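You operate a simulated robot arm through the tools that you are given. There is no shell and no other tool. Be economical: measure what you need, move in short steps, check, and stop when the job is done.

Carry out the task below with a simulated two-armed robot. There is one attempt and no reset: what you move stays moved.

## Task
Move both guide rails to their green marks and lock them again.

Only the result counts: the job must be done as asked and must still hold three seconds after the hand-in. Knocking over, shifting, dropping, spilling or breaking anything else fails it.

## Robot
Two 7-joint arms with fingered hands on one trunk, on a base that drives. Base frame: it is fixed to the floor where the robot stands at the start and does not move with it; the origin is under the middle of the robot, x ahead of it, y to its left, z up. Units: cm, degrees, N and s.
The left shoulder is at the start at [2.2, 21.6, 124.8], the right one opposite. With the tool pointing down near the work surface each hand reaches from about 10 to 68 cm from the robot's upright axis, wherever it stands, measured 20 degrees to its own side. Places, roughly: back guide lever [60, 40, 100]; back guide rail [90, 40, 100]; black stop lever [60, 30, 90]; blue clamp lever [60, 30, 90]; carriage lever [110, 20, 120]; foot block knob [100, 20, 110]; front guide lever [70, 0, 100]; front guide rail [90, 10, 100]; green press lever [60, 20, 90]; infeed belt switch [70, 20, 90]. Payload 3.6 kg a hand.
The TCP of each hand is the grasp point between the finger pads, 2.2 cm short of the fingertips. In the tool frame z runs along the fingers and y along their closing line. Largest opening 13.2 cm; the body of the gripper starts 6 cm behind the TCP. The gripper is a hand of 4 fingers: y runs from the thumb to the fingers, the wrist lies at [0, 0, -20.3] in the tool frame, and closing takes about 1.5 s.
Orientation is that of the tool frame in the base frame, as [roll, pitch, yaw] about the fixed x, y, z axes, in that order (R = Rz(yaw) Ry(pitch) Rx(roll)). With the fingers straight down and closing along the base's y, the tool's x points along the base's -x, its y along +y and its z along -z.

## Interface
- The arms move only by the tool move_arm. It takes "left_rows", "right_rows" or both (then of equal length, played together; a hand with none holds still); each is a list of rows, each a list of 3 entries, a list of its own where there are three numbers: the shift along the base's x, y, z in cm, then the turn, a rotation vector about the base's x, y, z in rad, then the gripper command, from -1 (shut) to 1 (fully open), values between in proportion. In form: [[[x, y, z], [ax, ay, az], gripper], ...]. A call has 1 to 12 rows; each row shifts and turns the commanded pose from where the row before left it. A row lasts 0.2 s, in which the tool goes at most 5 cm and 8.6 degrees; a call with a longer step from one row to the next is refused whole, and so is a gripper value outside its range. Where a pose cannot be reached the arm comes as near as it can. A force on the tool above 40 N (or 10 N above the force at the start of the call, whichever is more), or a blocked arm, ends the call early, and 0.2 s more pass. Each finger travels about 10.8 cm/s and halts on what it meets, pressing with about 31 N; the grip force reading is that of the motor and also rises with nothing between the fingers. The clock runs only during rows and for 0.2 s after the last one: add rows that do not move to give the fingers time. The reply holds the time, the measured pose of the TCP, the force on the tool along the base axes, the opening and the grip force, in the units named above and with some noise, with the torque about the TCP (base axes, N m) and any sound that the robot's microphone picked up.
- Cameras (640 x 400 px; columns grow to the right, rows downward): "scene" is now at [15.99, 2.76, 121.37]; the picture's right is [0.33, -0.94, -0.00], its down [0.01, 0.01, -1.00] and it looks along [0.94, 0.33, 0.02] (base axes); focal length 214 px, centre (320, 200). "left" rides on the left gripper at [-5.3, -5.3, -8.4] in its tool frame; the picture's right is [0.71, -0.71, 0.00], its down [0.53, 0.53, -0.67] and it looks along [0.47, 0.47, 0.74] (tool axes); focal length 247 px, centre (320, 200). "right" rides on the right gripper at [5.3, -5.3, -8.4] in its tool frame; the picture's right is [0.71, 0.71, 0.00], its down [-0.53, 0.53, -0.67] and it looks along [-0.47, 0.47, 0.74] (tool axes); focal length 247 px, centre (320, 200). There is no depth. A picture from a camera that has moved, and an enlarged one, comes with that camera's place and axes in the base frame and with its lens. The place of the scene camera against the robot may be out by one fixed shift of up to 1.8 cm in any direction.
- camera(camera): a new picture of that camera. It takes no simulated time.
- slide_trunk(by): slides the trunk up (or, below 0, down) by that many cm; the arms and the scene camera ride with it, the base frame stays. It gives what a move gives, with no picture.
- roll_base(legs): drives the robot by 1 to 6 legs, each [ahead, turn to the left] in cm and degrees, along the robot's own axes; the way and the turn of a leg run together, so that a leg with both is an arc; at most 150 cm and 180 degrees a leg. The arms and the cameras ride along, it lands a little off, and it stops where it bumps. It gives what a move gives.
- grasp_type(shape, hand): the hand has 4 fingers and takes this shape, open, in about a second: jaw (thumb against the fingers, like two jaws); tri (thumb and two fingers); tip (a fingertip pinch); poke (one finger out to press); point (the index stretched); flat (the hand flat); cup (the hand cupped); fist (a fist). The gripper value then closes the fingers along that shape, each until it touches; the sizes above hold for jaw. It gives what a move gives, with no picture.
- aim_head(pan, tilt): turns the head with the scene camera to pan (to the left, within 60 degrees either way) and tilt (down, from -29 to 69), counted from straight ahead of the robot. It gives what a move gives.
- zoom(camera, box): a new picture of the part [left, top, right, bottom] of that camera's present view, enlarged. It takes no simulated time.
- finish_job(): hands the job in; it is judged then, once.

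Go step by step. Nothing tells you exact positions but the pictures and the camera data: compare them with the known pose of the tool, close in by small moves and look again before you grip or let go. The budget is 120 turns and 88 pictures, counting those below and the enlarged ones. Unless the task says otherwise, let go and move clear before handing in, and close with one line.

The tools are called after ">>>" as name(argument=value, ...) on one line, values as JSON. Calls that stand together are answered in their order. move_arm: Moves the arms, as the interface text tells. Its arguments: {"type":"object","properties":{"left_rows":{"type":"array","items":{"type":"array"}},"right_rows":{"type":"array","items":{"type":"array"}}},"required":[]} The other tools are called the same way: slide_trunk (by) slides the trunk up or down; grasp_type (shape, hand) gives the hand a shape; roll_base (legs) drives the base; aim_head (pan, tilt) turns the head that bears the scene camera; camera (camera) takes a picture; zoom (camera, box) takes an enlarged picture of a part of a camera's view; finish_job () hands the job in.

At the start:

```text
time_s: 0.0
left_tcp_pos: [39.65, 34.21, 120.96]
left_orientation: [180.0, 0.0, -179.7]
left_ft_force: [0.0, 0.3, 0.2]
left_torque: [0.01, -0.02, 0.02]
left_opening: 13.18
left_gripper_force: 0.1
left_shape: jaw
right_tcp_pos: [35.49, 0.2, 123.91]
right_orientation: [180.0, 0.0, -179.8]
right_ft_force: [-1.1, 0.0, 0.4]
right_torque: [0.04, 0.02, -0.02]
right_opening: 13.18
right_gripper_force: 0.1
right_shape: jaw
trunk travel left (down, up): [-52.5, 15.1]
robot x, y, heading: [-0.14, 0.13, 0.0]
head pan, tilt: [19.3, -0.9]
```

scene: 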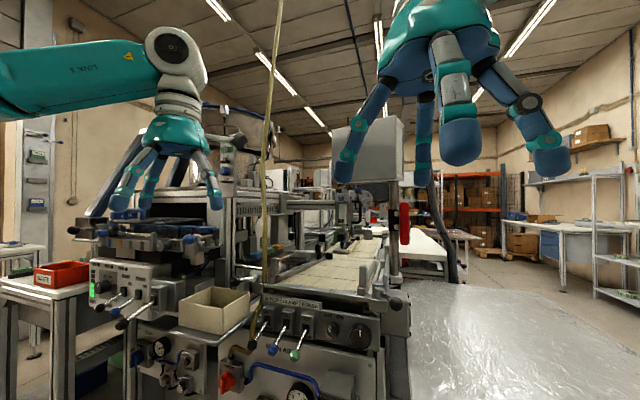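
right: 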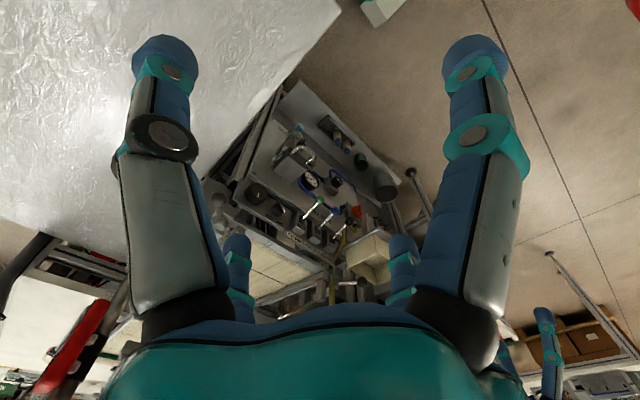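
left: 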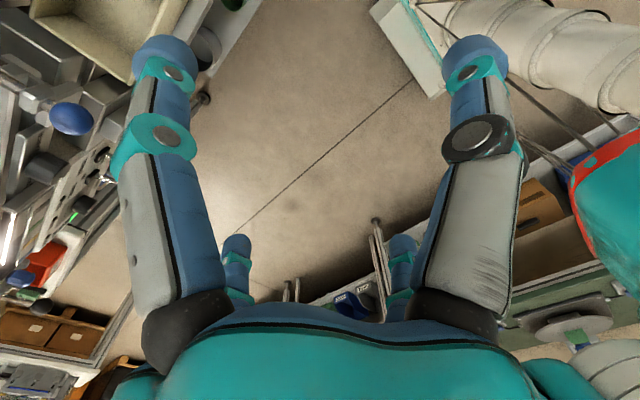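

I see a carton-sealer-like machine with a belt; the guide rails flank the belt. I'll enlarge the middle of the scene to find the rails, levers and green marks.

>>> zoom(camera="scene", box=[220, 180, 420, 305])

>>> zoom(camera="scene", box=[80, 180, 280, 305])

```text
3.20 times, centred on (320, 242) of scene
camera zoom: at [15.99, 2.76, 121.37], right [0.33, -0.94, 0.0], down [0.01, 0.01, -1.0], along [0.94, 0.33, 0.02], focal length 686 px, centre (320, 64)
```

zoom: 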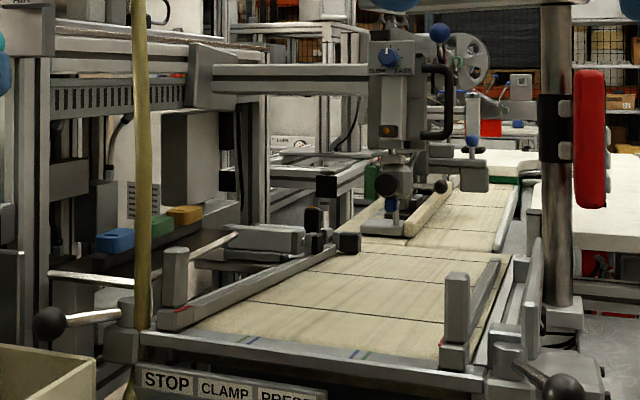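

```text
3.20 times, centred on (180, 242) of scene
camera zoom: at [15.99, 2.76, 121.37], right [0.33, -0.94, 0.0], down [0.01, 0.01, -1.0], along [0.94, 0.33, 0.02], focal length 686 px, centre (768, 64)
```

zoom: 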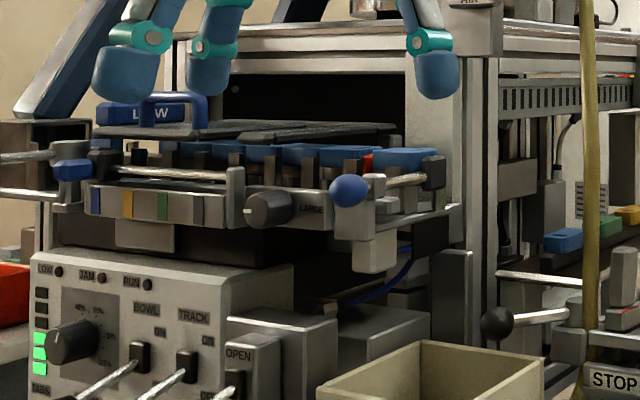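

The back rail is on the left and the front rail on the right of the belt, with black ball levers at the near bar and colored marks on that bar. I'll look closer.

>>> zoom(camera="scene", box=[225, 250, 305, 300])

>>> zoom(camera="scene", box=[325, 255, 421, 315])

```text
8.00 times, centred on (265, 275) of scene
camera zoom: at [15.99, 2.76, 121.37], right [0.33, -0.94, 0.0], down [0.01, 0.01, -1.0], along [0.94, 0.33, 0.02], focal length 1716 px, centre (760, -400)
```

zoom: 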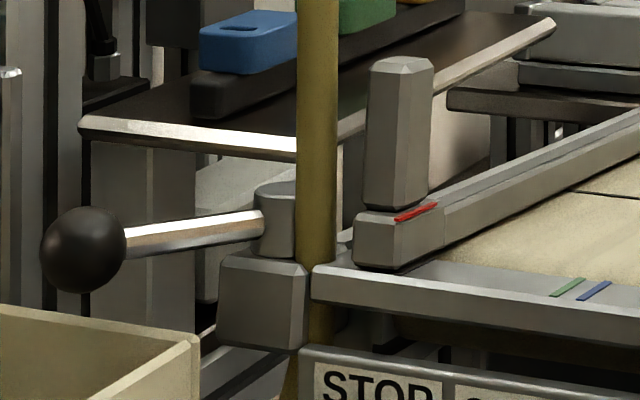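

```text
6.67 times, centred on (373, 285) of scene
camera zoom: at [15.99, 2.76, 121.37], right [0.33, -0.94, 0.0], down [0.01, 0.01, -1.0], along [0.94, 0.33, 0.02], focal length 1430 px, centre (-33, -367)
```

zoom: 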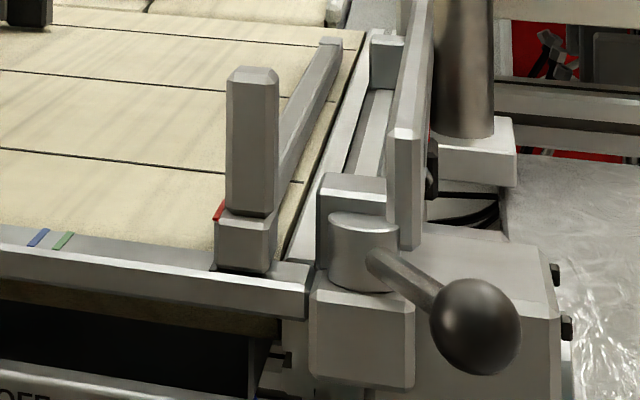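

Both rails must move inward: back by ~8 cm in −y, front by ~6 cm in +y, with red pointers to green lines. I'll look down at the space before driving closer.

>>> aim_head(pan=20, tilt=45)

>>> camera(camera="scene")

```text
time_s: 1.1
left_tcp_pos: [39.59, 34.21, 120.97]
left_orientation: [180.0, 0.0, -179.7]
left_ft_force: [0.3, -0.5, 0.7]
left_torque: [0.0, 0.01, -0.03]
left_opening: 13.2
left_gripper_force: 0.0
left_shape: jaw
right_tcp_pos: [35.41, 0.2, 124.0]
right_orientation: [-180.0, -0.1, -179.7]
right_ft_force: [0.8, 0.8, -0.5]
right_torque: [0.03, 0.03, 0.01]
right_opening: 13.2
right_gripper_force: 0.0
right_shape: jaw
trunk travel left (down, up): [-52.5, 15.1]
robot x, y, heading: [-0.01, 0.42, 0.0]
head pan, tilt: [20.0, 45.0]
```

```text
80 pictures are left
camera scene: at [15.18, 2.59, 114.14], right [0.34, -0.94, 0.0], down [-0.66, -0.24, -0.71], along [0.66, 0.24, -0.71], focal length 214 px, centre (320, 200)
```

scene: 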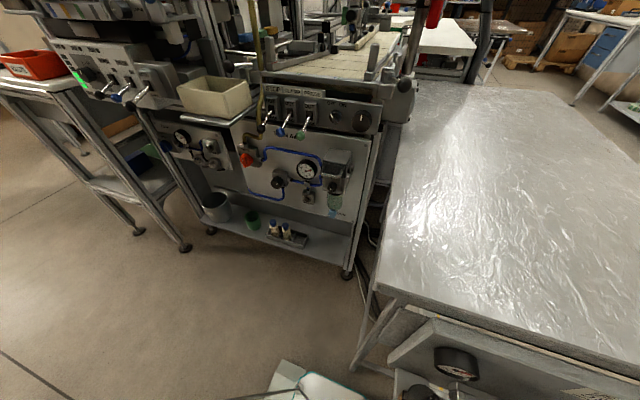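

A silver table flanks the machine on the right and the floor left of it is free, so I'll pull the hands in and then re-park the robot in front of the machine around (18, 30).

>>> move_arm(left_rows=[[[-4, 0, 0], [0, 0, 0], 1], [[-4, 0, 0], [0, 0, 0], 1], [[-4, 0, 0], [0, 0, 0], 1]], right_rows=[[[-3, -3, 0], [0, 0, 0], 1], [[-3, -3, 0], [0, 0, 0], 1], [[-3, -3, 0], [0, 0, 0], 1]])

>>> roll_base(legs=[[-12, 0], [0, 90], [30, 0], [0, -90], [15, 0]])

>>> aim_head(pan=0, tilt=25)

>>> camera(camera="scene")

```text
time_s: 1.9
left_tcp_pos: [27.47, 34.26, 120.71]
left_orientation: [179.9, 0.0, -179.7]
left_ft_force: [0.2, -0.2, 0.3]
left_torque: [0.03, 0.0, 0.01]
left_opening: 13.17
left_gripper_force: 0.2
left_shape: jaw
right_tcp_pos: [26.48, -8.78, 124.05]
right_orientation: [179.9, 0.1, -179.8]
right_ft_force: [-0.4, -0.5, -0.6]
right_torque: [0.03, 0.0, 0.03]
right_opening: 13.2
right_gripper_force: 0.0
right_shape: jaw
trunk travel left (down, up): [-52.5, 15.1]
robot x, y, heading: [0.03, 0.29, 0.0]
head pan, tilt: [20.0, 45.0]
```

```text
time_s: 5.2
left_tcp_pos: [-13.52, 44.03, 120.87]
left_orientation: [-180.0, 0.1, -138.9]
left_ft_force: [0.0, -0.7, -0.3]
left_torque: [0.0, -0.04, 0.01]
left_opening: 13.19
left_gripper_force: 0.1
left_shape: jaw
right_tcp_pos: [13.88, 10.64, 124.2]
right_orientation: [180.0, 0.0, -139.1]
right_ft_force: [0.8, -0.2, -0.9]
right_torque: [-0.02, 0.01, 0.02]
right_opening: 13.19
right_gripper_force: 0.1
right_shape: jaw
trunk travel left (down, up): [-52.5, 15.1]
robot x, y, heading: [-10.48, -2.58, 41.7]
head pan, tilt: [20.0, 45.0]
stopped in leg 2: the robot was blocked; the commanded pose is now the measured one
```

```text
time_s: 6.0
left_tcp_pos: [-13.33, 43.96, 120.84]
left_orientation: [179.8, 0.0, -138.9]
left_ft_force: [0.6, -0.4, 0.3]
left_torque: [-0.03, 0.03, 0.01]
left_opening: 13.17
left_gripper_force: 0.0
left_shape: jaw
right_tcp_pos: [13.97, 10.51, 124.09]
right_orientation: [180.0, -0.1, -139.2]
right_ft_force: [-0.7, 0.7, 0.4]
right_torque: [-0.01, 0.04, -0.01]
right_opening: 13.21
right_gripper_force: 0.0
right_shape: jaw
trunk travel left (down, up): [-52.5, 15.1]
robot x, y, heading: [-10.37, -2.11, 41.7]
head pan, tilt: [0.0, 25.0]
```

```text
79 pictures are left
camera scene: at [2.11, 8.58, 117.19], right [0.66, -0.75, 0.0], down [-0.32, -0.28, -0.91], along [0.68, 0.6, -0.42], focal length 214 px, centre (320, 200)
```

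scene: 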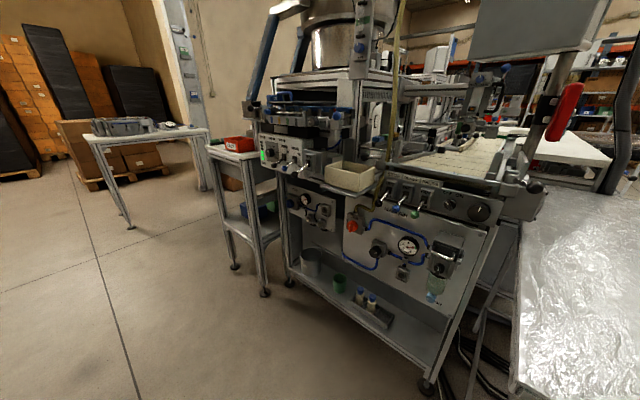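

The robot bumped something while turning at heading 42°. I'll go ahead a bit first, then carry on turning left and circling to the front of the machine.

>>> roll_base(legs=[[10, 0], [0, 30], [25, 0], [0, -71.7]])

>>> aim_head(pan=0, tilt=40)

>>> camera(camera="scene")

```text
time_s: 12.5
left_tcp_pos: [22.14, 71.12, 120.92]
left_orientation: [179.7, -0.1, -164.0]
left_ft_force: [1.1, 0.1, -0.6]
left_torque: [-0.02, 0.03, 0.02]
left_opening: 13.2
left_gripper_force: 0.0
left_shape: jaw
right_tcp_pos: [32.97, 29.36, 124.09]
right_orientation: [179.8, -0.2, -164.1]
right_ft_force: [0.5, -0.5, 0.3]
right_torque: [-0.01, 0.01, -0.02]
right_opening: 13.2
right_gripper_force: 0.0
right_shape: jaw
trunk travel left (down, up): [-52.5, 15.1]
robot x, y, heading: [4.58, 31.01, 15.9]
head pan, tilt: [0.0, 25.0]
stopped in leg 4: the robot was blocked; the commanded pose is now the measured one
```

```text
time_s: 13.3
left_tcp_pos: [21.95, 71.49, 120.94]
left_orientation: [179.7, 0.0, -163.9]
left_ft_force: [-0.2, -0.4, 0.6]
left_torque: [0.01, 0.02, -0.01]
left_opening: 13.2
left_gripper_force: 0.0
left_shape: jaw
right_tcp_pos: [32.71, 29.55, 124.21]
right_orientation: [180.0, 0.1, -164.1]
right_ft_force: [0.1, -0.1, 0.3]
right_torque: [0.01, -0.01, -0.02]
right_opening: 13.2
right_gripper_force: 0.1
right_shape: jaw
trunk travel left (down, up): [-52.5, 15.1]
robot x, y, heading: [4.4, 30.92, 16.0]
head pan, tilt: [0.0, 40.0]
```

```text
78 pictures are left
camera scene: at [19.6, 35.02, 114.87], right [0.27, -0.96, 0.0], down [-0.62, -0.18, -0.77], along [0.74, 0.21, -0.64], focal length 214 px, centre (320, 200)
```

scene: 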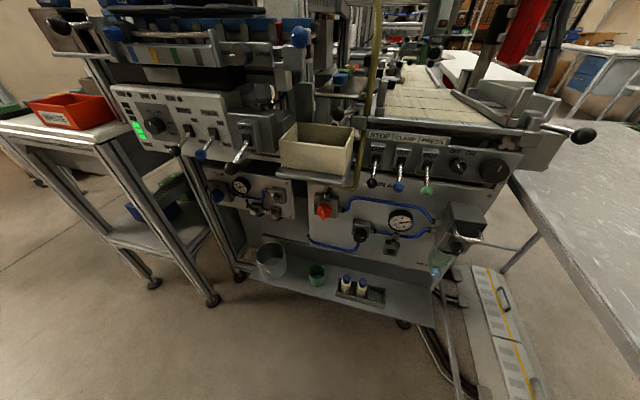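

I'm now at about (4, 31), heading 16°. I'll go ahead a bit and try turning straight from there.

>>> roll_base(legs=[[13, 0], [0, -16]])

>>> aim_head(pan=0, tilt=25)

>>> camera(camera="scene")

```text
time_s: 15.5
left_tcp_pos: [44.9, 68.62, 120.92]
left_orientation: [179.8, 0.0, -179.7]
left_ft_force: [0.3, 0.7, 0.2]
left_torque: [0.01, 0.01, 0.01]
left_opening: 13.22
left_gripper_force: 0.0
left_shape: jaw
right_tcp_pos: [43.66, 25.41, 124.3]
right_orientation: [179.9, 0.1, -180.0]
right_ft_force: [-0.6, -0.8, 0.4]
right_torque: [-0.01, 0.01, 0.01]
right_opening: 13.2
right_gripper_force: 0.0
right_shape: jaw
trunk travel left (down, up): [-52.5, 15.1]
robot x, y, heading: [16.54, 35.75, -0.1]
head pan, tilt: [0.0, 40.0]
```

```text
time_s: 16.2
left_tcp_pos: [44.91, 68.56, 120.81]
left_orientation: [179.8, 0.0, -179.8]
left_ft_force: [0.0, 0.0, -0.5]
left_torque: [0.03, -0.03, -0.01]
left_opening: 13.2
left_gripper_force: 0.1
left_shape: jaw
right_tcp_pos: [43.68, 25.31, 124.25]
right_orientation: [179.9, -0.1, 180.0]
right_ft_force: [0.2, -0.4, -0.2]
right_torque: [0.02, 0.01, 0.02]
right_opening: 13.19
right_gripper_force: 0.0
right_shape: jaw
trunk travel left (down, up): [-52.5, 15.1]
robot x, y, heading: [16.44, 35.44, -0.3]
head pan, tilt: [0.0, 25.0]
```

```text
77 pictures are left
camera scene: at [33.38, 35.16, 117.19], right [0.0, -1.0, 0.0], down [-0.42, 0.0, -0.91], along [0.91, 0.0, -0.42], focal length 214 px, centre (320, 200)
```

scene: 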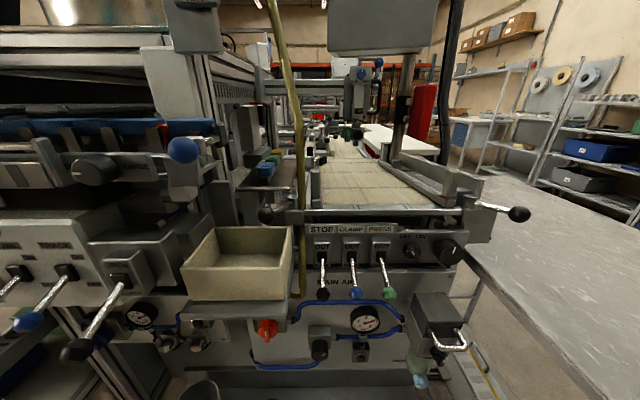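

Robot now sits in front of the machine at (16.4, 35.5), heading 0. I'll enlarge the rail region.

>>> zoom(camera="scene", box=[250, 150, 410, 250])

>>> zoom(camera="scene", box=[380, 150, 540, 250])

```text
4.00 times, centred on (330, 200) of scene
camera zoom: at [33.38, 35.16, 117.19], right [0.0, -1.0, 0.0], down [-0.42, 0.0, -0.91], along [0.91, 0.0, -0.42], focal length 858 px, centre (280, 200)
```

zoom: 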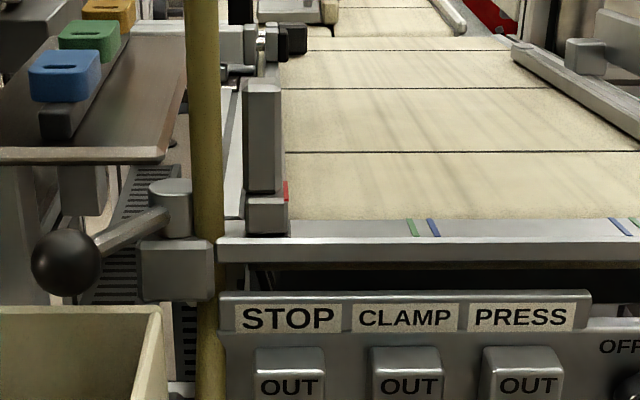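

```text
4.00 times, centred on (460, 200) of scene
camera zoom: at [33.38, 35.16, 117.19], right [0.0, -1.0, 0.0], down [-0.42, 0.0, -0.91], along [0.91, 0.0, -0.42], focal length 858 px, centre (-240, 200)
```

zoom: 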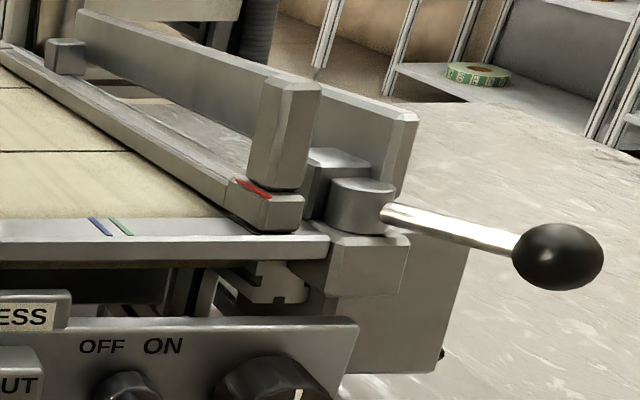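

Triangulating both views: front lever ball ≈(64.1, 2.8, 100.4) with hub ≈(70.6, 6.5); back lever ball ≈(63.1, 43.6, 100.8) with hub ≈(70.6, 40.3); red→green gap ≈6 cm on each rail, and a hanging cord is near (69, 38.6). I'll bring the right hand above the front ball and look.

>>> move_arm(right_rows=[[[2.5, -2.8, 0], [0, 0, 0], 1], [[2.5, -2.8, 0], [0, 0, 0], 1], [[2.5, -2.8, 0], [0, 0, 0], 1], [[2.5, -2.8, 0], [0, 0, 0], 1], [[2.5, -2.8, 0], [0, 0, 0], 1], [[2.5, -2.8, 0], [0, 0, 0], 0.5], [[2.5, -2.8, -4], [0, 0, 0], 0], [[2.8, -2.8, -4], [0, 0, 0], -0.1], [[0, 0, -4], [0, 0, 0], -0.1], [[0, 0, 0], [0, 0, 0], -0.1], [[0, 0, 0], [0, 0, 0], -0.1]])

>>> camera(camera="right")

>>> camera(camera="scene")

```text
refused: row 7 steps farther than a row can; nothing moved
```

```text
74 pictures are left
camera right: at [38.49, 20.11, 132.54], right [-0.71, 0.71, 0.0], down [0.53, 0.52, 0.67], along [0.47, 0.47, -0.74], focal length 247 px, centre (320, 200)
```

right: 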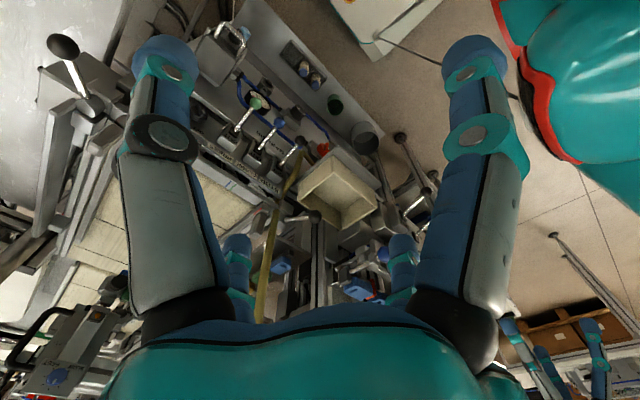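

```text
73 pictures are left
camera scene: at [33.38, 35.16, 117.19], right [0.0, -1.0, 0.0], down [-0.42, 0.0, -0.91], along [0.91, 0.0, -0.42], focal length 214 px, centre (320, 200)
```

scene: 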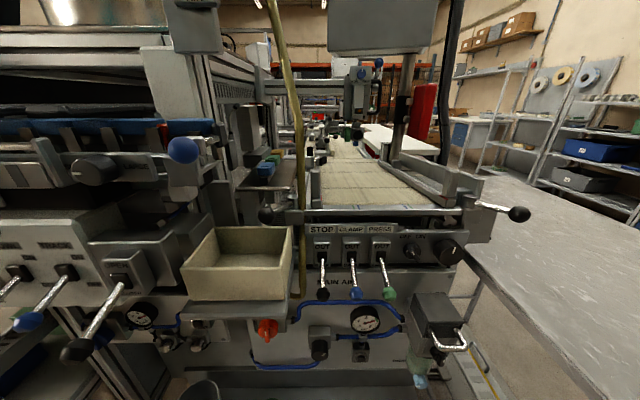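

The call was refused for one overlong step; I'll resend with shorter steps. The hand picture puts the front ball at ≈(63.0, 3.6), close to my estimate.

>>> move_arm(right_rows=[[[2.4, -2.7, 0], [0, 0, 0], 1], [[2.4, -2.7, 0], [0, 0, 0], 1], [[2.4, -2.7, 0], [0, 0, 0], 1], [[2.4, -2.7, 0], [0, 0, 0], 1], [[2.4, -2.7, 0], [0, 0, 0], 1], [[2.4, -2.7, 0], [0, 0, 0], 0.5], [[2.4, -2.7, 0], [0, 0, 0], 0], [[2.4, -2.7, 0], [0, 0, 0], -0.1], [[0, 0, -4], [0, 0, 0], -0.1], [[0, 0, -4], [0, 0, 0], -0.1], [[0, 0, -3], [0, 0, 0], -0.1]])

>>> camera(camera="right")

>>> camera(camera="scene")

```text
time_s: 18.6
left_tcp_pos: [45.0, 68.33, 120.98]
left_orientation: [179.8, 0.0, -179.8]
left_ft_force: [0.3, 0.8, 0.0]
left_torque: [0.0, 0.02, 0.0]
left_opening: 13.2
left_gripper_force: 0.1
left_shape: jaw
right_tcp_pos: [62.75, 3.73, 113.3]
right_orientation: [179.9, 0.0, 179.9]
right_ft_force: [0.2, -0.6, 0.0]
right_torque: [0.01, -0.01, 0.0]
right_opening: 5.99
right_gripper_force: 0.0
right_shape: jaw
trunk travel left (down, up): [-52.5, 15.1]
robot x, y, heading: [16.99, 35.53, 0.2]
head pan, tilt: [0.0, 25.0]
```

```text
72 pictures are left
camera right: at [57.51, -1.65, 121.6], right [-0.71, 0.71, 0.0], down [0.53, 0.52, 0.67], along [0.47, 0.47, -0.74], focal length 247 px, centre (320, 200)
```

right: 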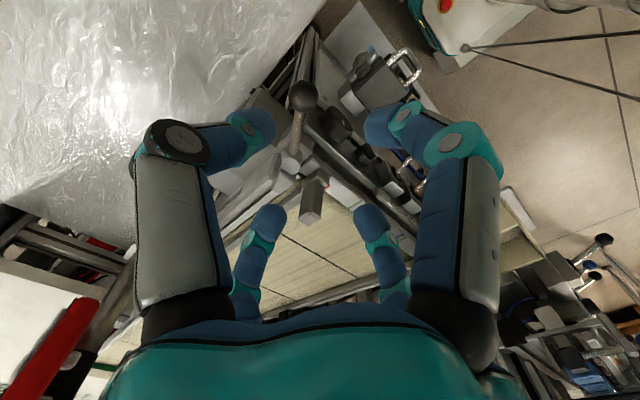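

```text
71 pictures are left
camera scene: at [33.41, 35.11, 117.19], right [0.0, -1.0, 0.0], down [-0.42, 0.0, -0.91], along [0.91, 0.0, -0.42], focal length 214 px, centre (320, 200)
```

scene: 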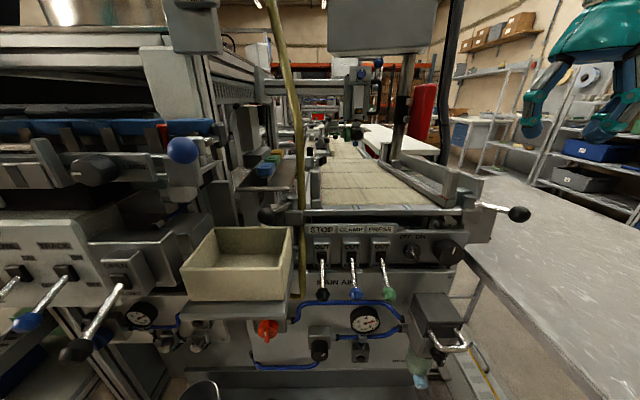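

The jaw is really four fingers in a diamond. Let me see how the "tip" and "poke" shapes look; these may be handier for the small posts and levers.

>>> grasp_type(hand="right", shape="tip")

>>> camera(camera="right")

>>> grasp_type(hand="right", shape="poke")

>>> camera(camera="right")

```text
time_s: 19.6
left_tcp_pos: [44.79, 68.51, 121.06]
left_orientation: [179.8, 0.1, -179.8]
left_ft_force: [0.7, 0.3, -0.1]
left_torque: [0.03, 0.05, 0.01]
left_opening: 13.21
left_gripper_force: 0.0
left_shape: jaw
right_tcp_pos: [62.7, 3.69, 113.41]
right_orientation: [179.9, 0.0, -180.0]
right_ft_force: [-0.1, -0.3, -0.1]
right_torque: [0.0, -0.02, -0.01]
right_opening: 13.19
right_gripper_force: 0.1
right_shape: tip
trunk travel left (down, up): [-52.5, 15.1]
robot x, y, heading: [16.82, 35.35, 0.4]
head pan, tilt: [0.0, 25.0]
```

```text
70 pictures are left
camera right: at [57.5, -1.62, 121.64], right [-0.71, 0.71, 0.0], down [0.53, 0.52, 0.67], along [0.47, 0.47, -0.74], focal length 247 px, centre (320, 200)
```

right: 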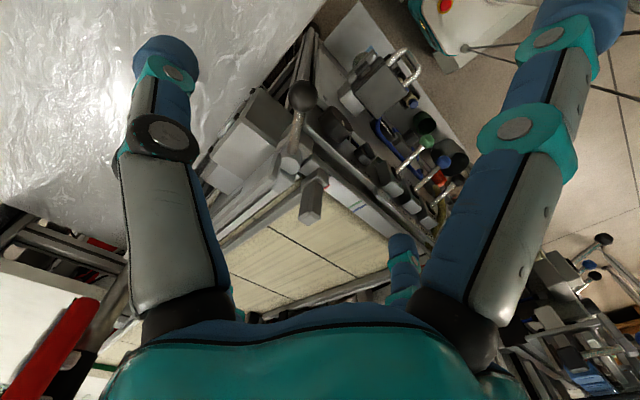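

```text
time_s: 20.4
left_tcp_pos: [44.76, 68.48, 120.97]
left_orientation: [179.8, 0.1, -179.8]
left_ft_force: [0.0, -0.3, -0.2]
left_torque: [-0.05, 0.0, 0.01]
left_opening: 13.19
left_gripper_force: 0.2
left_shape: jaw
right_tcp_pos: [62.68, 3.8, 113.49]
right_orientation: [179.8, 0.0, -179.9]
right_ft_force: [-0.6, 0.4, 0.3]
right_torque: [0.02, 0.01, 0.02]
right_opening: 0.0
right_gripper_force: 0.1
right_shape: poke
trunk travel left (down, up): [-52.5, 15.1]
robot x, y, heading: [16.52, 35.21, 0.1]
head pan, tilt: [0.0, 25.0]
```

```text
69 pictures are left
camera right: at [57.5, -1.62, 121.64], right [-0.71, 0.71, 0.0], down [0.53, 0.52, 0.67], along [0.47, 0.47, -0.74], focal length 247 px, centre (320, 200)
```

right: 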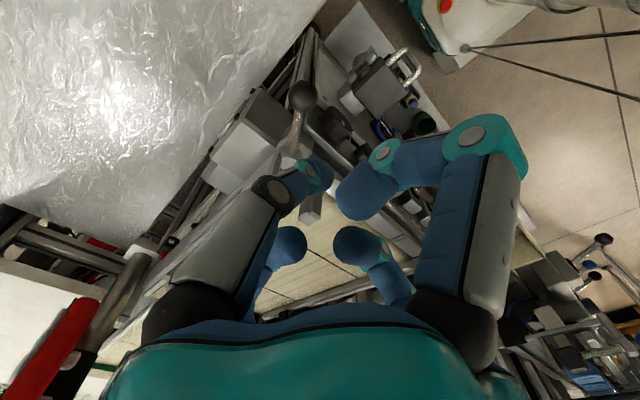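

The tip shape splays side fingers, so for pushing I'll use the closed jaw. I'll set down on the inner (+y) side of the front ball to try swinging it outward.

>>> grasp_type(hand="right", shape="jaw")

>>> move_arm(right_rows=[[[0.4, 2, 0], [0, 0, 0], -1], [[0.4, 2.3, 0], [0, 0, 0], -1], [[0, 0, 0], [0, 0, 0], -1], [[0, 0, 0], [0, 0, 0], -1], [[0, 0, 0], [0, 0, 0], -1], [[0, 0, 0], [0, 0, 0], -1], [[0, 0, 0], [0, 0, 0], -1], [[0, 0, -3], [0, 0, 0], -1], [[0, 0, -3], [0, 0, 0], -1], [[0, 0, 0], [0, 0, 0], -1]])

>>> camera(camera="right")

```text
time_s: 21.4
left_tcp_pos: [44.87, 68.58, 120.79]
left_orientation: [179.8, 0.0, -179.9]
left_ft_force: [0.1, 0.8, -0.1]
left_torque: [-0.02, 0.01, 0.02]
left_opening: 13.21
left_gripper_force: 0.0
left_shape: jaw
right_tcp_pos: [62.73, 3.68, 113.4]
right_orientation: [179.9, 0.0, 180.0]
right_ft_force: [-0.1, 0.4, 0.8]
right_torque: [-0.01, -0.03, 0.01]
right_opening: 13.19
right_gripper_force: 0.1
right_shape: jaw
trunk travel left (down, up): [-52.5, 15.1]
robot x, y, heading: [16.73, 35.49, -0.2]
head pan, tilt: [0.0, 25.0]
```

```text
time_s: 23.6
left_tcp_pos: [44.83, 68.48, 121.0]
left_orientation: [179.8, 0.0, -179.8]
left_ft_force: [0.7, 0.2, 0.5]
left_torque: [-0.05, 0.0, 0.01]
left_opening: 13.2
left_gripper_force: 0.1
left_shape: jaw
right_tcp_pos: [63.62, 8.03, 107.18]
right_orientation: [179.9, 0.0, 179.9]
right_ft_force: [-0.1, 0.3, 0.0]
right_torque: [0.01, 0.0, 0.01]
right_opening: 0.0
right_gripper_force: 30.3
right_shape: jaw
trunk travel left (down, up): [-52.5, 15.1]
robot x, y, heading: [16.76, 35.1, -0.4]
head pan, tilt: [0.0, 25.0]
```

```text
68 pictures are left
camera right: at [58.46, 2.74, 115.44], right [-0.71, 0.71, 0.0], down [0.53, 0.53, 0.67], along [0.47, 0.47, -0.74], focal length 247 px, centre (320, 200)
```

right: 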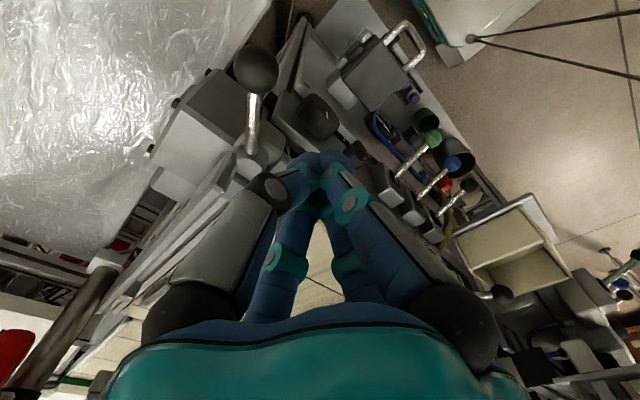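

Ball confirmed at ≈(63.5, 2.7). Lowering the closed tips beside it, then pushing gently outward (−y).

>>> move_arm(right_rows=[[[0, 0, -3], [0, 0, 0], -1], [[0, 0, -2.8], [0, 0, 0], -1], [[0, -0.8, 0], [0, 0, 0], -1], [[0, -0.8, 0], [0, 0, 0], -1], [[0, -0.8, 0], [0, 0, 0], -1]])

```text
time_s: 24.8
left_tcp_pos: [44.85, 68.44, 120.94]
left_orientation: [179.9, 0.0, -179.9]
left_ft_force: [0.8, -0.6, 1.2]
left_torque: [-0.02, 0.0, -0.01]
left_opening: 13.18
left_gripper_force: 0.1
left_shape: jaw
right_tcp_pos: [63.58, 5.61, 101.4]
right_orientation: [179.9, 0.0, 180.0]
right_ft_force: [-0.1, 0.2, 0.3]
right_torque: [-0.04, 0.04, -0.02]
right_opening: 0.0
right_gripper_force: 30.9
right_shape: jaw
trunk travel left (down, up): [-52.5, 15.1]
robot x, y, heading: [16.55, 35.45, 0.0]
head pan, tilt: [0.0, 25.0]
```

>>> move_arm(right_rows=[[[0, -0.5, 0], [0, 0, 0], -1], [[0, -0.5, 0], [0, 0, 0], -1], [[0, -0.5, 0], [0, 0, 0], -1], [[0, -0.5, 0], [0, 0, 0], -1], [[0, -0.5, 0], [0, 0, 0], -1]])

>>> camera(camera="right")

```text
time_s: 25.9
left_tcp_pos: [44.8, 68.63, 121.08]
left_orientation: [179.8, 0.0, -179.8]
left_ft_force: [0.3, 0.2, 0.1]
left_torque: [0.04, -0.01, 0.01]
left_opening: 13.18
left_gripper_force: 0.0
left_shape: jaw
right_tcp_pos: [63.64, 4.57, 101.71]
right_orientation: [178.2, 0.3, -178.8]
right_ft_force: [-0.7, 18.0, 4.6]
right_torque: [0.35, 0.01, 0.09]
right_opening: 0.0
right_gripper_force: 30.9
right_shape: jaw
trunk travel left (down, up): [-52.5, 15.1]
robot x, y, heading: [16.57, 35.15, 0.1]
head pan, tilt: [0.0, 25.0]
stopped in row 5 (right hand): the force on the tool passed its limit at 42 N (the readings are from after the stop); the commanded pose is now the measured one
```

```text
67 pictures are left
camera right: at [58.47, -1.1, 109.75], right [-0.72, 0.69, 0.02], down [0.51, 0.52, 0.69], along [0.47, 0.51, -0.73], focal length 247 px, centre (320, 200)
```

right: 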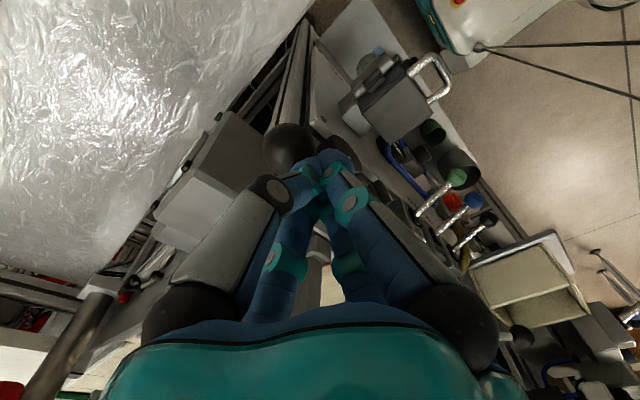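

Outward is blocked at 42 N, so this end seems to be the stop. I'll go round to the outer side and try pushing inward (+y).

>>> move_arm(right_rows=[[[0, 0.8, 0.5], [0, 0, 0], -1], [[0, 0, 4], [0, 0, 0], -1], [[0, 0, 4], [0, 0, 0], -1], [[0, -3.7, 0], [0, 0, 0], -1], [[0, -3.7, 0], [0, 0, 0], -1], [[0, 0, -4], [0, 0, 0], -1], [[0, 0, -4.7], [0, 0, 0], -1], [[0, 0.5, 0], [0, 0, 0], -1], [[0, 0.5, 0], [0, 0, 0], -1]])

>>> move_arm(right_rows=[[[0, 0.5, 0], [0, 0, 0], -1], [[0, 0.5, 0], [0, 0, 0], -1], [[0, 0.5, 0], [0, 0, 0], -1], [[0, 0.5, 0], [0, 0, 0], -1], [[0, 0.5, 0], [0, 0, 0], -1], [[0, 0.5, 0], [0, 0, 0], -1]])

>>> camera(camera="right")

```text
time_s: 27.9
left_tcp_pos: [44.94, 68.42, 120.92]
left_orientation: [179.8, 0.0, -179.8]
left_ft_force: [-0.5, -0.9, 0.2]
left_torque: [0.0, 0.0, 0.0]
left_opening: 13.17
left_gripper_force: 0.0
left_shape: jaw
right_tcp_pos: [63.68, -1.48, 101.16]
right_orientation: [178.9, 0.1, -179.3]
right_ft_force: [-0.4, 0.8, -0.3]
right_torque: [-0.02, -0.01, -0.02]
right_opening: 0.0
right_gripper_force: 31.2
right_shape: jaw
trunk travel left (down, up): [-52.5, 15.1]
robot x, y, heading: [16.47, 35.44, -0.2]
head pan, tilt: [0.0, 25.0]
```

```text
time_s: 29.3
left_tcp_pos: [44.89, 68.47, 121.02]
left_orientation: [179.8, 0.0, -179.8]
left_ft_force: [0.0, -0.6, -0.3]
left_torque: [0.01, 0.0, -0.01]
left_opening: 13.22
left_gripper_force: 0.1
left_shape: jaw
right_tcp_pos: [63.55, 1.38, 101.2]
right_orientation: [178.9, 0.1, -179.2]
right_ft_force: [-1.0, -3.0, 1.7]
right_torque: [-0.01, 0.01, 0.01]
right_opening: 0.0
right_gripper_force: 30.9
right_shape: jaw
trunk travel left (down, up): [-52.5, 15.1]
robot x, y, heading: [16.53, 35.46, 0.2]
head pan, tilt: [0.0, 25.0]
```

```text
66 pictures are left
camera right: at [58.52, -4.06, 109.5], right [-0.72, 0.7, 0.01], down [0.52, 0.52, 0.68], along [0.47, 0.49, -0.73], focal length 247 px, centre (320, 200)
```

right: 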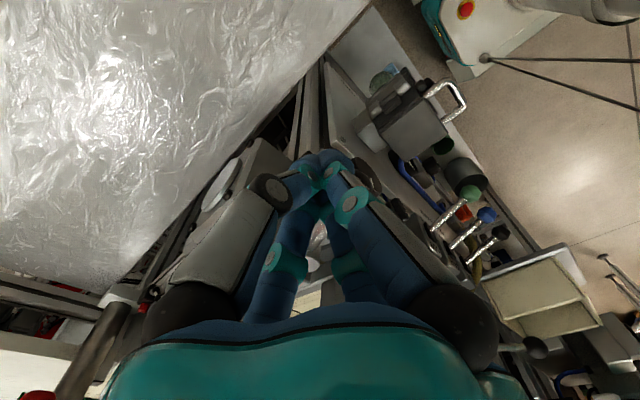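

The lever gives way inward with only ~3 N. I'll follow its arc, checking force and lever angle.

>>> move_arm(right_rows=[[[0, 0.7, 0], [0, 0, 0], -1], [[-0.1, 0.7, 0], [0, 0, 0], -1], [[-0.2, 0.7, 0], [0, 0, 0], -1], [[-0.2, 0.7, 0], [0, 0, 0], -1], [[0, 0.7, 0], [0, 0, 0], -1]])

>>> zoom(camera="scene", box=[380, 150, 540, 250])

```text
time_s: 30.5
left_tcp_pos: [44.8, 68.58, 121.06]
left_orientation: [179.8, 0.0, -179.8]
left_ft_force: [0.3, 0.2, 0.3]
left_torque: [0.03, 0.0, 0.0]
left_opening: 13.19
left_gripper_force: 0.0
left_shape: jaw
right_tcp_pos: [63.16, 5.01, 101.21]
right_orientation: [178.8, 0.2, -179.4]
right_ft_force: [-0.3, -0.1, -0.5]
right_torque: [0.0, -0.03, 0.0]
right_opening: 0.0
right_gripper_force: 30.9
right_shape: jaw
trunk travel left (down, up): [-52.5, 15.1]
robot x, y, heading: [16.87, 35.4, -0.2]
head pan, tilt: [0.0, 25.0]
```

```text
4.00 times, centred on (460, 200) of scene
camera zoom: at [33.4, 35.15, 117.19], right [0.0, -1.0, 0.0], down [-0.42, 0.0, -0.91], along [0.91, 0.0, -0.42], focal length 858 px, centre (-240, 200)
```

zoom: 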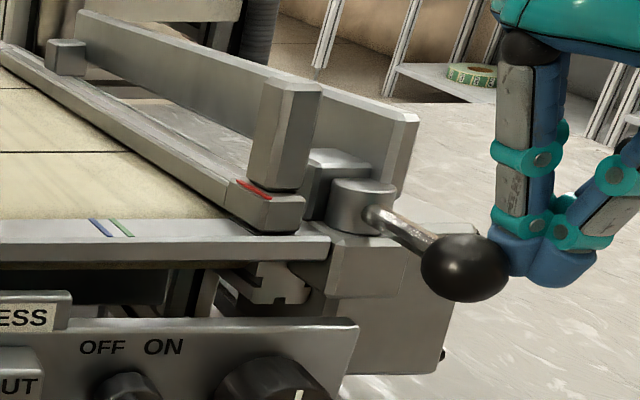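

Swinging well. Continuing along the arc.

>>> move_arm(right_rows=[[[-0.2, 0.7, 0], [0, 0, 0], -1], [[0, 0.7, 0], [0, 0, 0], -1], [[0.1, 0.7, 0], [0, 0, 0], -1], [[0.2, 0.7, 0], [0, 0, 0], -1], [[0.2, 0.7, 0], [0, 0, 0], -1]])

>>> zoom(camera="scene", box=[380, 150, 540, 250])

```text
time_s: 31.7
left_tcp_pos: [44.75, 68.42, 121.06]
left_orientation: [179.8, 0.0, -179.8]
left_ft_force: [-0.6, -0.3, -0.4]
left_torque: [-0.02, 0.0, 0.01]
left_opening: 13.19
left_gripper_force: 0.2
left_shape: jaw
right_tcp_pos: [63.18, 8.25, 101.32]
right_orientation: [179.0, 0.1, -179.3]
right_ft_force: [-4.8, -8.7, 1.8]
right_torque: [-0.15, 0.1, 0.0]
right_opening: 0.0
right_gripper_force: 31.1
right_shape: jaw
trunk travel left (down, up): [-52.5, 15.1]
robot x, y, heading: [16.78, 35.01, 0.1]
head pan, tilt: [0.0, 25.0]
```

```text
4.00 times, centred on (460, 200) of scene
camera zoom: at [33.28, 35.0, 117.21], right [0.0, -1.0, 0.0], down [-0.42, 0.0, -0.91], along [0.91, 0.0, -0.42], focal length 858 px, centre (-240, 200)
```

zoom: 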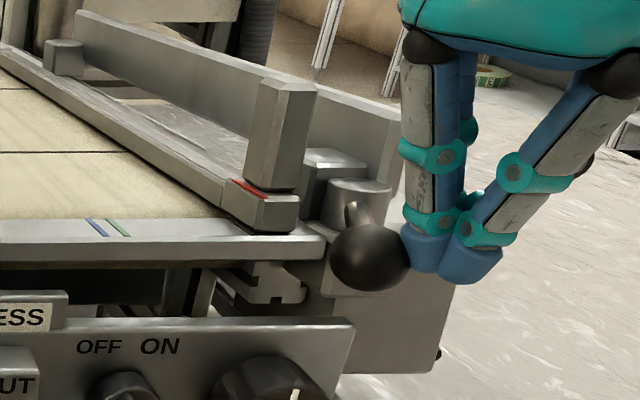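

>>> move_arm(right_rows=[[[0.3, 0.5, 0], [0, 0, 0], -1], [[0.3, 0.5, 0], [0, 0, 0], -1], [[0.3, 0.5, 0], [0, 0, 0], -1]])

>>> zoom(camera="scene", box=[380, 150, 540, 250])

```text
time_s: 32.5
left_tcp_pos: [44.82, 68.58, 121.11]
left_orientation: [179.8, 0.0, -179.9]
left_ft_force: [0.4, 0.1, 0.1]
left_torque: [-0.01, 0.01, 0.02]
left_opening: 13.22
left_gripper_force: 0.2
left_shape: jaw
right_tcp_pos: [64.11, 8.82, 101.49]
right_orientation: [-180.0, -0.2, -179.9]
right_ft_force: [-5.8, -12.9, 9.8]
right_torque: [-0.25, 0.14, 0.02]
right_opening: 0.03
right_gripper_force: 30.9
right_shape: jaw
trunk travel left (down, up): [-52.5, 15.1]
robot x, y, heading: [16.89, 35.39, -0.2]
head pan, tilt: [0.0, 25.0]
stopped in row 3 (right hand): the force on the tool passed its limit at 43 N (the readings are from after the stop); the commanded pose is now the measured one
```

```text
4.00 times, centred on (460, 200) of scene
camera zoom: at [33.32, 35.11, 117.2], right [0.0, -1.0, 0.0], down [-0.42, 0.0, -0.91], along [0.91, 0.0, -0.42], focal length 858 px, centre (-240, 200)
```

zoom: 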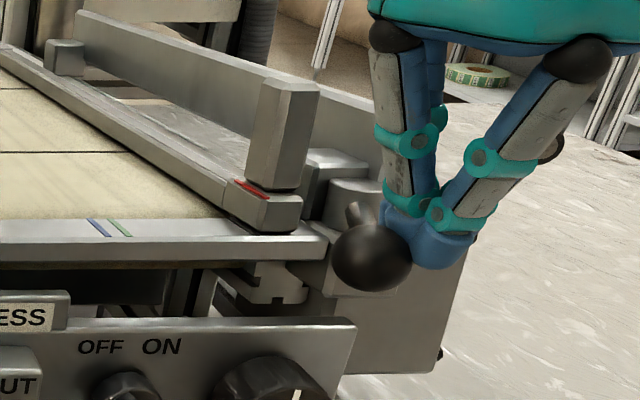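

The front lever reached its other stop after ~60°, presumably unlocked. Now I'll lift clear and set the closed tips on the outer side of the front post.

>>> move_arm(right_rows=[[[-0.5, -1, 0], [0, 0, 0], -1], [[0, -1, 3], [0, 0, 0], -1], [[0, -1, 3.5], [0, 0, 0], -1], [[3.5, 0, 0], [0, 0, 0], -1], [[3.4, 0, 0], [0, 0, 0], -1], [[0, 0, 0], [0, 0, 0], -1]])

>>> camera(camera="right")

>>> zoom(camera="scene", box=[380, 150, 540, 250])

```text
time_s: 33.9
left_tcp_pos: [44.82, 68.6, 121.01]
left_orientation: [179.8, 0.0, -179.9]
left_ft_force: [-0.3, -0.2, -0.1]
left_torque: [-0.04, 0.02, -0.01]
left_opening: 13.19
left_gripper_force: 0.0
left_shape: jaw
right_tcp_pos: [70.68, 6.32, 108.23]
right_orientation: [179.6, 0.0, -179.6]
right_ft_force: [-0.6, 0.4, 0.0]
right_torque: [0.02, 0.02, -0.03]
right_opening: 0.0
right_gripper_force: 30.8
right_shape: jaw
trunk travel left (down, up): [-52.5, 15.1]
robot x, y, heading: [16.75, 35.66, -0.1]
head pan, tilt: [0.0, 25.0]
```

```text
62 pictures are left
camera right: at [65.48, 0.88, 116.45], right [-0.71, 0.7, 0.0], down [0.52, 0.52, 0.67], along [0.47, 0.48, -0.74], focal length 247 px, centre (320, 200)
```

right: 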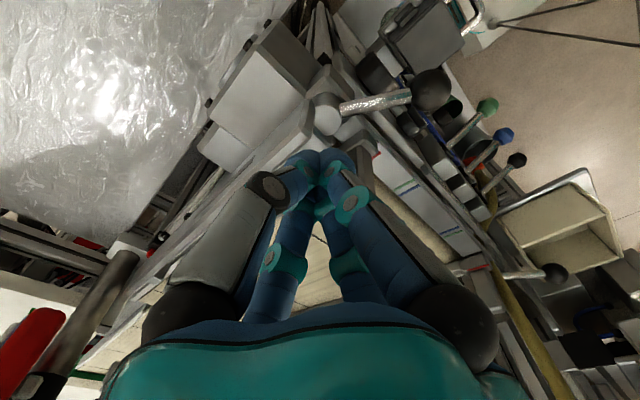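

```text
4.00 times, centred on (460, 200) of scene
camera zoom: at [33.36, 35.11, 117.2], right [0.0, -1.0, 0.0], down [-0.42, 0.0, -0.91], along [0.91, 0.0, -0.42], focal length 858 px, centre (-240, 200)
```

zoom: 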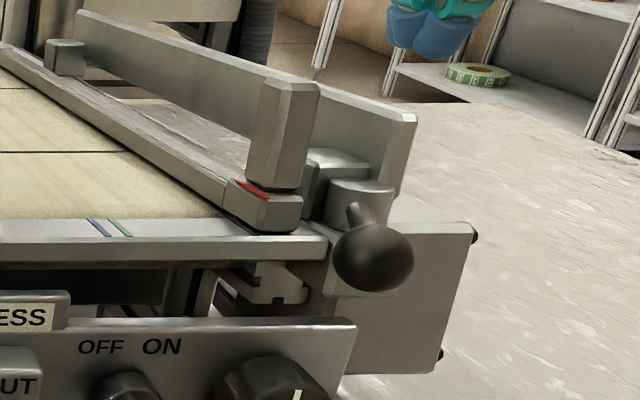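

The views suggest true heights ~1–1.5 cm lower than the scene estimate. Lowering the tips beside the post (above the hub) and pushing +y slowly.

>>> move_arm(right_rows=[[[0, 0, -2], [0, 0, 0], -1], [[0, 0, -2.2], [0, 0, 0], -1], [[0, 0.6, 0], [0, 0, 0], -1], [[0, 0.6, 0], [0, 0, 0], -1], [[0, 0.6, 0], [0, 0, 0], -1], [[0, 0.6, 0], [0, 0, 0], -1]])

>>> zoom(camera="scene", box=[360, 150, 520, 250])

```text
time_s: 34.6
left_tcp_pos: [44.87, 68.47, 121.06]
left_orientation: [179.8, -0.1, -179.9]
left_ft_force: [0.5, -0.6, 0.3]
left_torque: [-0.01, 0.04, -0.05]
left_opening: 13.17
left_gripper_force: 0.1
left_shape: jaw
right_tcp_pos: [71.11, 6.2, 105.05]
right_orientation: [179.5, 1.4, -180.0]
right_ft_force: [-4.8, -1.0, 17.5]
right_torque: [-0.13, 0.16, -0.04]
right_opening: 0.0
right_gripper_force: 30.8
right_shape: jaw
trunk travel left (down, up): [-52.5, 15.1]
robot x, y, heading: [16.68, 35.69, -0.1]
head pan, tilt: [0.0, 25.0]
stopped in row 3 (right hand): the force on the tool passed its limit at 46 N (the readings are from after the stop); the commanded pose is now the measured one
```

```text
4.00 times, centred on (440, 200) of scene
camera zoom: at [33.45, 35.13, 117.19], right [0.0, -1.0, 0.0], down [-0.42, 0.0, -0.91], along [0.91, 0.0, -0.42], focal length 858 px, centre (-160, 200)
```

zoom: 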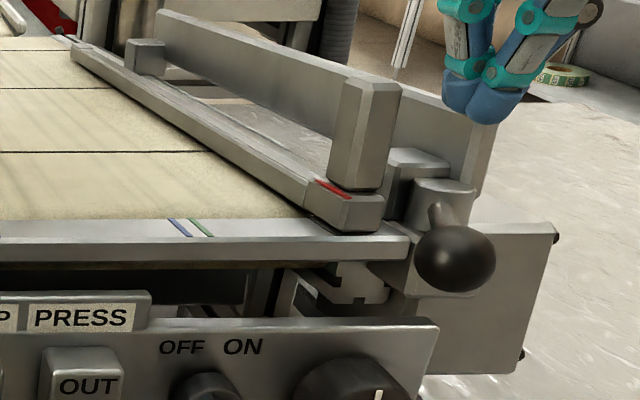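

The tips landed on the top of the side plate end (z≈102.9). I'll lift slightly, shift toward the robot and the post, lower a bit and then push.

>>> move_arm(right_rows=[[[0, 0, 1], [0, 0, 0], -1], [[-0.6, 0.7, 0], [0, 0, 0], -1], [[-0.6, 0.3, 0], [0, 0, 0], -1], [[0, 0, -1], [0, 0, 0], -1], [[0, 0, -0.8], [0, 0, 0], -1], [[0, 0.5, 0], [0, 0, 0], -1], [[0, 0.5, 0], [0, 0, 0], -1], [[0, 0.5, 0], [0, 0, 0], -1]])

>>> zoom(camera="scene", box=[360, 150, 520, 250])

```text
time_s: 36.4
left_tcp_pos: [44.88, 68.51, 121.08]
left_orientation: [179.8, 0.0, -179.8]
left_ft_force: [0.3, -0.2, -0.3]
left_torque: [0.0, 0.02, -0.03]
left_opening: 13.19
left_gripper_force: 0.1
left_shape: jaw
right_tcp_pos: [69.82, 8.81, 103.99]
right_orientation: [179.7, 1.2, 179.9]
right_ft_force: [-0.9, -2.2, -1.0]
right_torque: [-0.01, -0.01, 0.0]
right_opening: 0.02
right_gripper_force: 30.7
right_shape: jaw
trunk travel left (down, up): [-52.5, 15.1]
robot x, y, heading: [16.43, 35.52, 0.1]
head pan, tilt: [0.0, 25.0]
```

```text
4.00 times, centred on (440, 200) of scene
camera zoom: at [33.36, 35.11, 117.2], right [0.0, -1.0, 0.0], down [-0.42, 0.0, -0.91], along [0.91, 0.0, -0.42], focal length 858 px, centre (-160, 200)
```

zoom: 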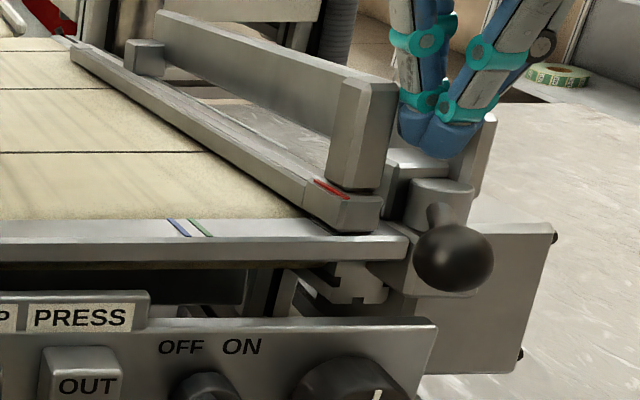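

>>> move_arm(right_rows=[[[0, 0.6, 0], [0, 0, 0], -1], [[0, 0.6, 0], [0, 0, 0], -1], [[0, 0.6, 0], [0, 0, 0], -1], [[0, 0.6, 0], [0, 0, 0], -1], [[0, 0.6, 0], [0, 0, 0], -1]])

>>> zoom(camera="scene", box=[360, 150, 520, 250])

```text
time_s: 37.6
left_tcp_pos: [44.81, 68.53, 121.17]
left_orientation: [179.8, 0.0, -179.9]
left_ft_force: [0.4, -0.5, 0.0]
left_torque: [0.02, -0.01, -0.02]
left_opening: 13.21
left_gripper_force: 0.1
left_shape: jaw
right_tcp_pos: [69.75, 11.63, 103.97]
right_orientation: [179.7, 1.2, 179.9]
right_ft_force: [-1.5, -1.8, 0.4]
right_torque: [-0.01, 0.01, -0.03]
right_opening: 0.0
right_gripper_force: 30.9
right_shape: jaw
trunk travel left (down, up): [-52.5, 15.1]
robot x, y, heading: [16.66, 35.47, -0.1]
head pan, tilt: [0.0, 25.0]
```

```text
4.00 times, centred on (440, 200) of scene
camera zoom: at [33.38, 35.13, 117.19], right [0.0, -1.0, 0.0], down [-0.42, 0.0, -0.91], along [0.91, 0.0, -0.42], focal length 858 px, centre (-160, 200)
```

zoom: 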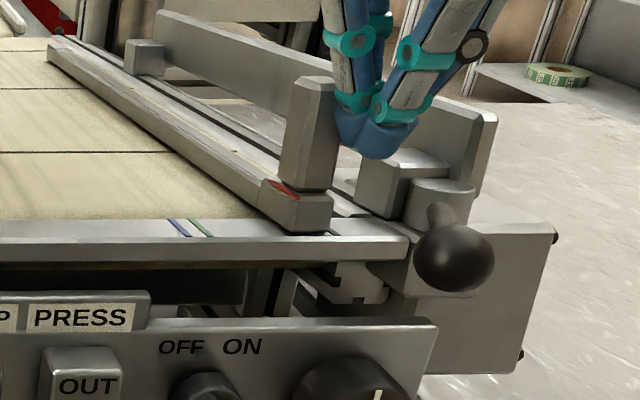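

The rail slides freely. ~3.6 cm remain; pushing 3 cm more then refining.

>>> move_arm(right_rows=[[[0, 0.6, 0], [0, 0, 0], -1], [[0, 0.6, 0], [0, 0, 0], -1], [[0, 0.6, 0], [0, 0, 0], -1], [[0, 0.6, 0], [0, 0, 0], -1], [[0, 0.6, 0], [0, 0, 0], -1]])

>>> zoom(camera="scene", box=[380, 180, 444, 220])

>>> camera(camera="right")

```text
time_s: 38.8
left_tcp_pos: [44.76, 68.5, 121.07]
left_orientation: [179.8, 0.0, -179.9]
left_ft_force: [0.3, -0.2, 0.3]
left_torque: [0.04, 0.01, 0.02]
left_opening: 13.21
left_gripper_force: 0.1
left_shape: jaw
right_tcp_pos: [69.71, 14.7, 103.96]
right_orientation: [179.7, 1.3, -180.0]
right_ft_force: [-2.8, -2.5, 0.6]
right_torque: [0.0, 0.05, 0.0]
right_opening: 0.0
right_gripper_force: 31.1
right_shape: jaw
trunk travel left (down, up): [-52.5, 15.1]
robot x, y, heading: [16.56, 35.38, 0.1]
head pan, tilt: [0.0, 25.0]
```

```text
10.00 times, centred on (412, 200) of scene
camera zoom: at [33.35, 35.13, 117.2], right [0.0, -1.0, 0.0], down [-0.42, 0.0, -0.91], along [0.91, 0.0, -0.42], focal length 2145 px, centre (-600, 200)
```

zoom: 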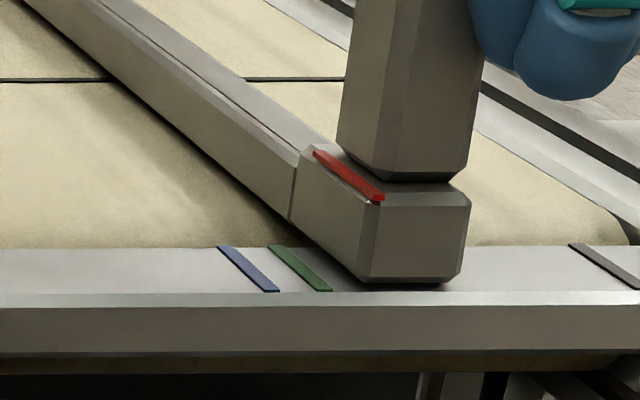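

```text
56 pictures are left
camera right: at [64.32, 9.42, 112.08], right [-0.71, 0.71, -0.01], down [0.51, 0.52, 0.68], along [0.49, 0.48, -0.73], focal length 247 px, centre (320, 200)
```

right: 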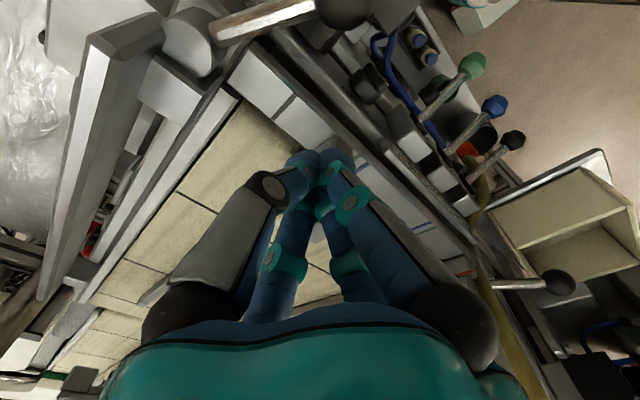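

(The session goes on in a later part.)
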